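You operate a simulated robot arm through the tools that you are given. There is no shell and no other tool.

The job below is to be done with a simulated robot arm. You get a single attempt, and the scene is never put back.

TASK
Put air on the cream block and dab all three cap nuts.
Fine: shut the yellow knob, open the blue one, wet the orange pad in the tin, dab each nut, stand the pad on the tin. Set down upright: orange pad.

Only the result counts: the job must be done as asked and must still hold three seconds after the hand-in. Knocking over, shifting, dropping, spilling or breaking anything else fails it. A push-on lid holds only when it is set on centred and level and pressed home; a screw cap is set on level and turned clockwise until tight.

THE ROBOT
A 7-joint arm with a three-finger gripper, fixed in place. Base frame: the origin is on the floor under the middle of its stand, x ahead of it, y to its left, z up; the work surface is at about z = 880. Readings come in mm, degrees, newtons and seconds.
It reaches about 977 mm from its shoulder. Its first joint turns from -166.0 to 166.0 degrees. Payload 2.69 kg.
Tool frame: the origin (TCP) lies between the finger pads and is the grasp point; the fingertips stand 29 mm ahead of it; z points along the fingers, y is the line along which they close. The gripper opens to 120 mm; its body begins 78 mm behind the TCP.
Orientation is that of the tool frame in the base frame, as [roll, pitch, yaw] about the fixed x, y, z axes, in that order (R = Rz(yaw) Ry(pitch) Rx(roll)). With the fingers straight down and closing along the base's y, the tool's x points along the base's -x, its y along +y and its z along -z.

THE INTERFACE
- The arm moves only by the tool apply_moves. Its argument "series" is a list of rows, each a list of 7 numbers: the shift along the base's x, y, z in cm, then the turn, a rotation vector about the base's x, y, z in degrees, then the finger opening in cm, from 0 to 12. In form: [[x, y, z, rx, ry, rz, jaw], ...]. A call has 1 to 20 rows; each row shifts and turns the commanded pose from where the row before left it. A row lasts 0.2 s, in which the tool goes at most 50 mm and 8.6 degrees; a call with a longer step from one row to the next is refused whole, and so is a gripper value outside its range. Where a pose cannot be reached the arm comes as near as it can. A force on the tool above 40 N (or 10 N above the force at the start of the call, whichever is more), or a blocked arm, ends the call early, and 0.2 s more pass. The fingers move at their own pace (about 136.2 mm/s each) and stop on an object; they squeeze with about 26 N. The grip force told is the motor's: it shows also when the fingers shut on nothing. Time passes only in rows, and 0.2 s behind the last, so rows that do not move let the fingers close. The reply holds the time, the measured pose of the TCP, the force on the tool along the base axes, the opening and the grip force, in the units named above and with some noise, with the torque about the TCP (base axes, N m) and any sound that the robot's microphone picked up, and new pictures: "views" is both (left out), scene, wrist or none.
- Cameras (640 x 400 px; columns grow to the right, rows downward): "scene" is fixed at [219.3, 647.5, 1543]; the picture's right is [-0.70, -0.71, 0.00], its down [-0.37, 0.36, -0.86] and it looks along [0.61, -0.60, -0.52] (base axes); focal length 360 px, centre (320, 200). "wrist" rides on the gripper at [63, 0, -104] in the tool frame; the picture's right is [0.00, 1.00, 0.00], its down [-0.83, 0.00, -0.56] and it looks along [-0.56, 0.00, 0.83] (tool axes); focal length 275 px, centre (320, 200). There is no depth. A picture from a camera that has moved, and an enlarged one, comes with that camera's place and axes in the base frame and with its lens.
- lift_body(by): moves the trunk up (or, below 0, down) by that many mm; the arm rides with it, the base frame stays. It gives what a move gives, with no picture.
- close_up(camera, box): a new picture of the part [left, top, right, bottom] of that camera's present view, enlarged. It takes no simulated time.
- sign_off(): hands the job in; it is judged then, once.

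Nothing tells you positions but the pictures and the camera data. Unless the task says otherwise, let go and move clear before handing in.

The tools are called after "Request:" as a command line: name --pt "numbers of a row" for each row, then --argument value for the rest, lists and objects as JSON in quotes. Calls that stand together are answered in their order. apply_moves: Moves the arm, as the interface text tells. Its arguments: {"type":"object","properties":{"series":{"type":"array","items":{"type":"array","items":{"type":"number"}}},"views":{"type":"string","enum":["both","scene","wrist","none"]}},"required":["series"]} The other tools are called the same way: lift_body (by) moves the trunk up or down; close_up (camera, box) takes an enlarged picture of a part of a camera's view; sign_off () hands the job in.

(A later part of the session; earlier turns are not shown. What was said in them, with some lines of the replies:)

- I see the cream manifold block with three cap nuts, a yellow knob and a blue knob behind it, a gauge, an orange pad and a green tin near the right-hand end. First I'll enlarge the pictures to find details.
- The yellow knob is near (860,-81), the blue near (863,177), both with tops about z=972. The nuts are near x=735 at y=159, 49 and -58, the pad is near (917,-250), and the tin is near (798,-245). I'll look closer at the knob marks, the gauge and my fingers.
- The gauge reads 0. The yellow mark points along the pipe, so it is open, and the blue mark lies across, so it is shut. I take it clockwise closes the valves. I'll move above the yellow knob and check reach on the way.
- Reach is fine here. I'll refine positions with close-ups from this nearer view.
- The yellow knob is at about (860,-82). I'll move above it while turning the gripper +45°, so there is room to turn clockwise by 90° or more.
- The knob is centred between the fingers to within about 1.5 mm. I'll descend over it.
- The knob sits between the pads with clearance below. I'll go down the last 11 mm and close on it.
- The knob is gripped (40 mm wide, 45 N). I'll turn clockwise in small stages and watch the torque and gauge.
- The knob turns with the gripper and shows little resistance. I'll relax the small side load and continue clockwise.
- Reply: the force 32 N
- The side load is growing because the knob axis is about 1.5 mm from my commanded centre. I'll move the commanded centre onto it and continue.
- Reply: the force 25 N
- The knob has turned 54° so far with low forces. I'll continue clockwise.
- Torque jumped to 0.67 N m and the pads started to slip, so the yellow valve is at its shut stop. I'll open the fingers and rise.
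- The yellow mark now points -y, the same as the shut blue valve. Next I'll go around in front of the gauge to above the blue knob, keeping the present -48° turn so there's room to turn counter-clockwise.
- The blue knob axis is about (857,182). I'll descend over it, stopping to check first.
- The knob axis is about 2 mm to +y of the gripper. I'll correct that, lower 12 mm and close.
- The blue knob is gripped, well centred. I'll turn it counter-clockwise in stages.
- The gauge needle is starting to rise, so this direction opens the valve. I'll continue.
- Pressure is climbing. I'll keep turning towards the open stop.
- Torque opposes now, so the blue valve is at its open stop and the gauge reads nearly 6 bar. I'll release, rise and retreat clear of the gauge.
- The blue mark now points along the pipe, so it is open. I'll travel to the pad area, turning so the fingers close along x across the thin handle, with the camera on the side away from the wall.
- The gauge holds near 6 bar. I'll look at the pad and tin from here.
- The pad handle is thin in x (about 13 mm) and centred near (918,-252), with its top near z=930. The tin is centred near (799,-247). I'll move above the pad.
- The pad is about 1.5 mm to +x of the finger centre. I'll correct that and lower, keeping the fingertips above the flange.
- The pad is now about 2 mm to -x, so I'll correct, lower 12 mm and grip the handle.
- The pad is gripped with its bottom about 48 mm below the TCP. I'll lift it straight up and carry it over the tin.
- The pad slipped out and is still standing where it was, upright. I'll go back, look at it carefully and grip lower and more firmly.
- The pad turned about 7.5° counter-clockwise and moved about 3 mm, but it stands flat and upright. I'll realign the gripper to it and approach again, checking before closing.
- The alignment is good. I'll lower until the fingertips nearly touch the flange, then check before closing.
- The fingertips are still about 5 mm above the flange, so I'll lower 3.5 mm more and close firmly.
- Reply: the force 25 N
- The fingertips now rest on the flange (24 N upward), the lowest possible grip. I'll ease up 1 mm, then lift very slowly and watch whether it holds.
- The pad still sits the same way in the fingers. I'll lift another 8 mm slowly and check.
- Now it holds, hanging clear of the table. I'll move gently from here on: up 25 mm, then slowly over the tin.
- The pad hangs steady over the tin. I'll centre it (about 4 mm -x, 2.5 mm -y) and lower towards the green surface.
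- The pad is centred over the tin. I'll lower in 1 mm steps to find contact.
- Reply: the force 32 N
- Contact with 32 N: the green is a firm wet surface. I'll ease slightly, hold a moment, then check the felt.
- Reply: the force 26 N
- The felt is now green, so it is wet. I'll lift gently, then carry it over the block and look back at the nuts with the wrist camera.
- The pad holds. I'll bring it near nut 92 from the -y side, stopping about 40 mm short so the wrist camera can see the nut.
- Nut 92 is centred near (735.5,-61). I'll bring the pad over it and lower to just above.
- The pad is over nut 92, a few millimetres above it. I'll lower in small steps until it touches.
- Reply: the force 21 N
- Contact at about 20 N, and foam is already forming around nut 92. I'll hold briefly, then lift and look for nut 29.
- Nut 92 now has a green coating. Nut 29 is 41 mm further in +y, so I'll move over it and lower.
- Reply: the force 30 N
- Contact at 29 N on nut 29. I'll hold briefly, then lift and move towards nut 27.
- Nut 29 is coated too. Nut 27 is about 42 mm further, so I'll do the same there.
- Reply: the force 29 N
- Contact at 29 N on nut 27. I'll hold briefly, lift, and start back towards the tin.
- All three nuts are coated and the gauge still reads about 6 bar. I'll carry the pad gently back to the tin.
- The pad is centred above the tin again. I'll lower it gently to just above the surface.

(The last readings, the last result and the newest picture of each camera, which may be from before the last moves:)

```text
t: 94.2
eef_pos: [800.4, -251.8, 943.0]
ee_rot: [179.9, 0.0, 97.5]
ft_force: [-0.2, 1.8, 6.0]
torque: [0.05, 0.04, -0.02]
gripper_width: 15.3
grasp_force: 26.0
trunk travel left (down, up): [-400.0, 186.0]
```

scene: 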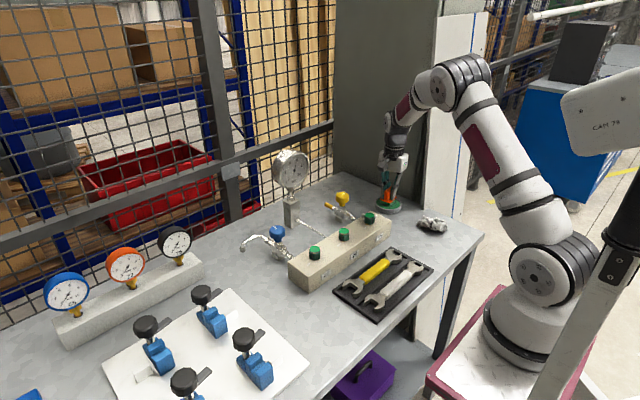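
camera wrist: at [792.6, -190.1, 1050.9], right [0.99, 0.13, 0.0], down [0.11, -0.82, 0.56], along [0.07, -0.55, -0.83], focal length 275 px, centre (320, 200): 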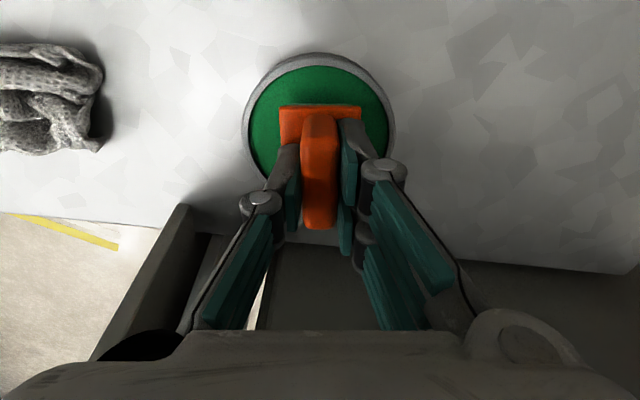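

Light contact at 6 N. The pad is standing on the tin, so I'll open the fingers gradually and check.

Request:
apply_moves --pt "0 0 0 0 0 0 1.7" --pt "0 0 0 0 0 0 2.0" --pt "0 0 0 0 0 0 2.4" --pt "0 0 0 0 0 0 2.9" --pt "0 0 0 0 0 0 3.4" --pt "0 0 0 0 0 0 3.8" --pt "0 0 0 0 0 0 3.8"

Request:
close_up --camera "scene" --box '[360, 165, 420, 215]'

Request:
close_up --camera "wrist" --box '[220, 60, 420, 220]'

```text
t: 95.8
eef_pos: [802.5, -253.0, 943.2]
ee_rot: [-180.0, 0.0, 97.5]
ft_force: [-0.5, -0.8, 5.5]
torque: [-0.02, -0.04, -0.02]
gripper_width: 38.7
grasp_force: 0.2
trunk travel left (down, up): [-400.0, 186.0]
camera wrist: at [792.7, -190.9, 1046.1], right [0.99, 0.13, 0.0], down [0.11, -0.82, 0.56], along [0.07, -0.55, -0.83], focal length 275 px, centre (320, 200)
```

scene: 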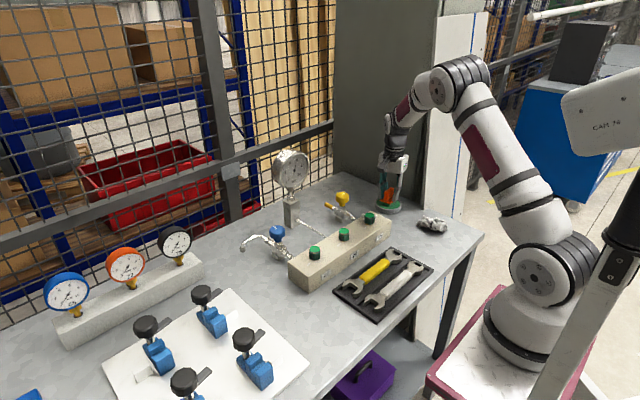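
wrist: 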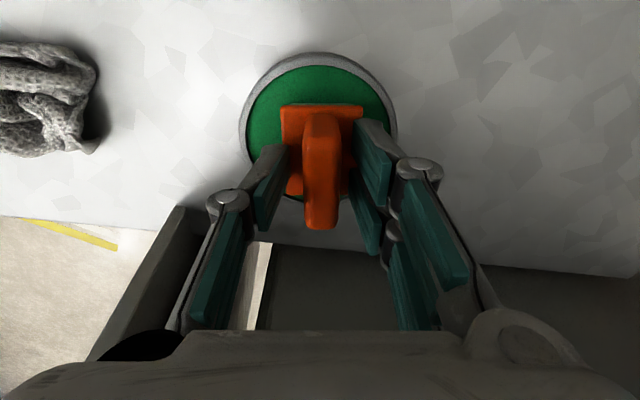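

```text
8.00 times, centred on (390, 190) of scene
camera zoom: at [219.3, 647.5, 1543.0], right [-0.7, -0.71, 0.0], down [-0.37, 0.36, -0.86], along [0.61, -0.6, -0.52], focal length 2876 px, centre (-240, 280)
```

zoom: 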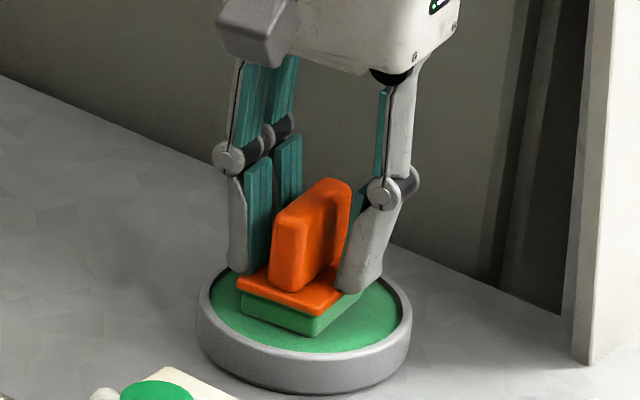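

```text
2.50 times, centred on (320, 140) of wrist
camera zoom: at [792.7, -190.9, 1046.1], right [0.99, 0.13, 0.0], down [0.11, -0.82, 0.56], along [0.07, -0.55, -0.83], focal length 688 px, centre (320, 350)
```

zoom: 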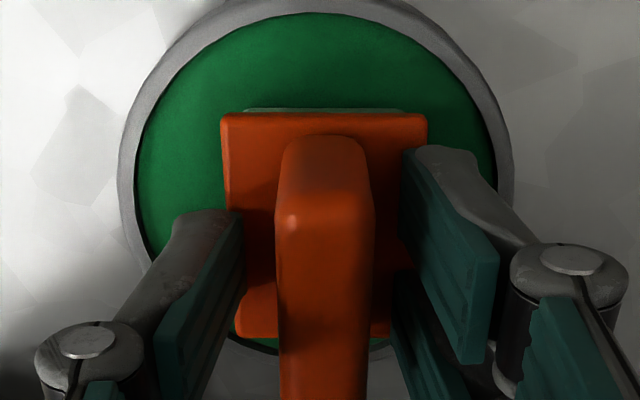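

The pad stands upright on the tin, free of the fingers. I'll rise straight up slowly.

Request:
apply_moves --pt "0 0 0.2 0 0 0 3.8" --pt "0 0 0.3 0 0 0 4.2" --pt "0 0 0.6 0 0 0 4.6" --pt "0 0 1.0 0 0 0 5" --pt "0 0 1.5 0 0 0 5" --pt "0 0 2.0 0 0 0 5" --pt "0 0 3.0 0 0 0 5" --pt "0 0 3.0 0 0 0 5" --pt "0 0 3.0 0 0 0 5" --pt "0 0 2.0 0 0 0 5" --pt "0 0 0 0 0 0 5"

Request:
close_up --camera "scene" --box '[360, 165, 420, 215]'

Request:
close_up --camera "wrist" --box '[220, 20, 420, 180]'

```text
t: 98.2
eef_pos: [800.1, -252.7, 1110.6]
ee_rot: [-180.0, 0.0, 97.5]
ft_force: [-0.9, -0.5, 0.5]
torque: [-0.02, 0.0, -0.02]
gripper_width: 50.2
grasp_force: 0.0
trunk travel left (down, up): [-400.0, 186.0]
camera wrist: at [791.5, -190.2, 1213.1], right [0.99, 0.13, 0.0], down [0.11, -0.82, 0.56], along [0.07, -0.55, -0.83], focal length 275 px, centre (320, 200)
```

scene: 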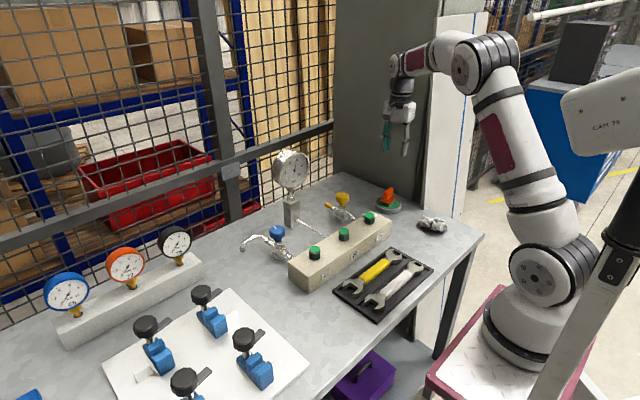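
wrist: 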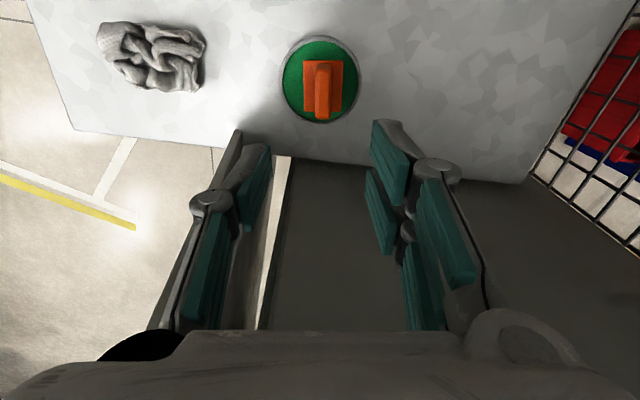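

```text
8.00 times, centred on (390, 190) of scene
camera zoom: at [219.3, 647.5, 1543.0], right [-0.7, -0.71, 0.0], down [-0.37, 0.36, -0.86], along [0.61, -0.6, -0.52], focal length 2876 px, centre (-240, 280)
```

zoom: 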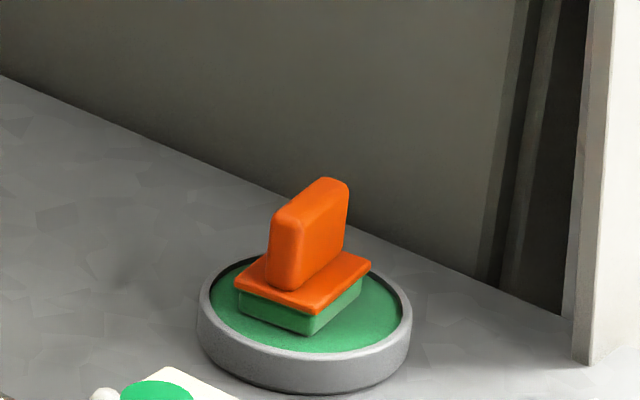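

```text
2.50 times, centred on (320, 100) of wrist
camera zoom: at [791.5, -190.2, 1213.1], right [0.99, 0.13, 0.0], down [0.11, -0.82, 0.56], along [0.07, -0.55, -0.83], focal length 688 px, centre (320, 450)
```

zoom: 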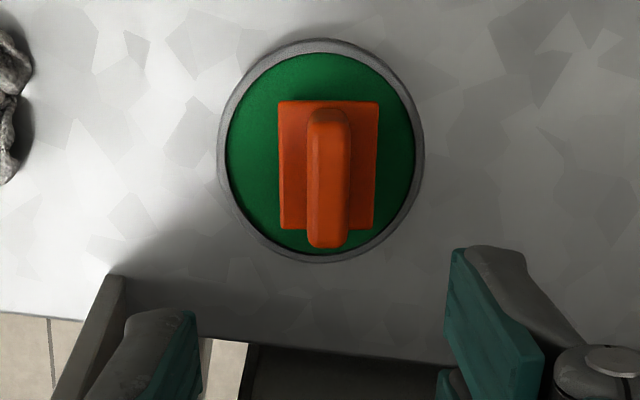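

The pad stands upright in the middle of the tin. I'll back the arm away and do a final check of gauge, knobs and nuts.

Request:
apply_moves --pt "-2 1 2 0 0 0 5" --pt "-4 1.5 2 0 0 0 5" --pt "-4 1.5 2 0 0 0 5" --pt "-4 1.5 2 0 0 0 5" --pt "-3 1.5 1 0 0 0 5" --pt "0 0 0 0 0 0 5"

Request:
close_up --camera "scene" --box '[230, 140, 430, 300]'

Request:
close_up --camera "scene" --box '[265, 140, 325, 180]'

Request:
close_up --camera "scene" --box '[300, 180, 410, 265]'

```text
t: 99.6
eef_pos: [630.7, -182.0, 1197.3]
ee_rot: [-179.9, 0.0, 97.6]
ft_force: [0.0, -0.1, 0.8]
torque: [0.02, -0.03, 0.0]
gripper_width: 49.9
grasp_force: 0.1
trunk travel left (down, up): [-400.0, 186.0]
camera wrist: at [621.2, -120.8, 1301.5], right [0.99, 0.13, 0.0], down [0.11, -0.82, 0.56], along [0.07, -0.55, -0.83], focal length 275 px, centre (320, 200)
```

scene: 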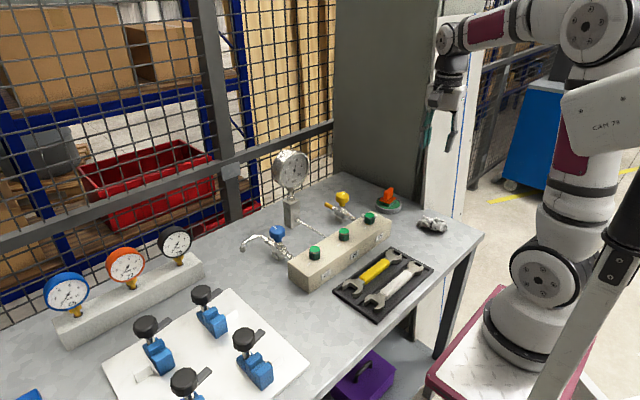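
wrist: 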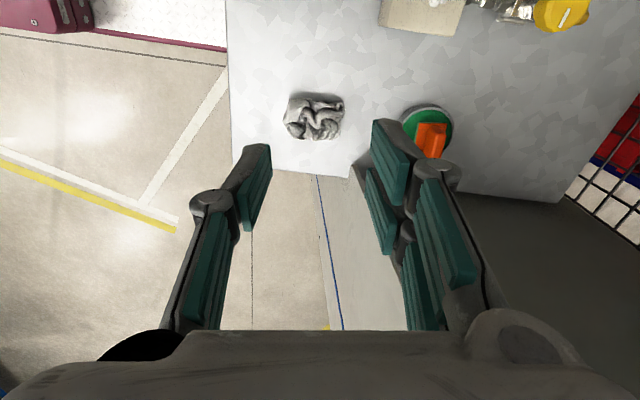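

```text
2.50 times, centred on (330, 220) of scene
camera zoom: at [219.3, 647.5, 1543.0], right [-0.7, -0.71, 0.0], down [-0.37, 0.36, -0.86], along [0.61, -0.6, -0.52], focal length 899 px, centre (295, 150)
```

zoom: 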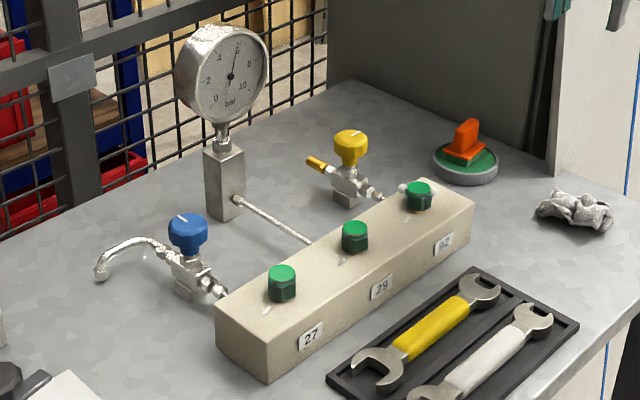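

```text
10.00 times, centred on (295, 160) of scene
camera zoom: at [219.3, 647.5, 1543.0], right [-0.7, -0.71, 0.0], down [-0.37, 0.36, -0.86], along [0.61, -0.6, -0.52], focal length 3595 px, centre (570, 600)
```

zoom: 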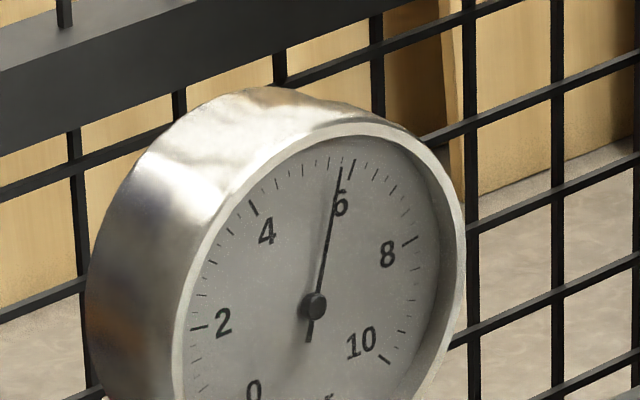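

```text
4.71 times, centred on (355, 222) of scene
camera zoom: at [219.3, 647.5, 1543.0], right [-0.7, -0.71, 0.0], down [-0.37, 0.36, -0.86], along [0.61, -0.6, -0.52], focal length 1692 px, centre (155, 94)
```

zoom: 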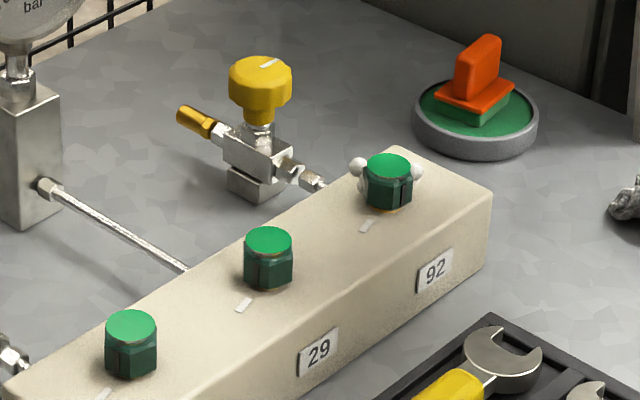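

Everything looks as asked. The yellow knob is shut and the blue knob open, and the gauge is holding just under 6 bar. All three nuts are coated green, and the pad stands upright on the tin with the arm clear. I'll hand in now.

Request:
sign_off

```text
The job is handed in.
```

The job is done and handed in. The cream block has air on it, all three cap nuts are dabbed, and the orange pad stands upright on the tin.

- **Valves:** I turned the yellow knob clockwise to its stop (shut) and the blue one counter-clockwise to its stop (open). The gauge rose from 0 and was reading just under 6 bar at the last check.
- **Nuts:** 27, 29 and 92 each took a firm dab and are coated green. Foam bubbles formed around nut 92, so it looks to be leaking. I saw none at 27 or 29. I left nut 92 as it was, since tightening wasn't part of the job.
- **Pad:** It slipped out of the grip on my first lift and stayed upright, but turned and shifted slightly on the bench. The second grip held for the rest of the job.
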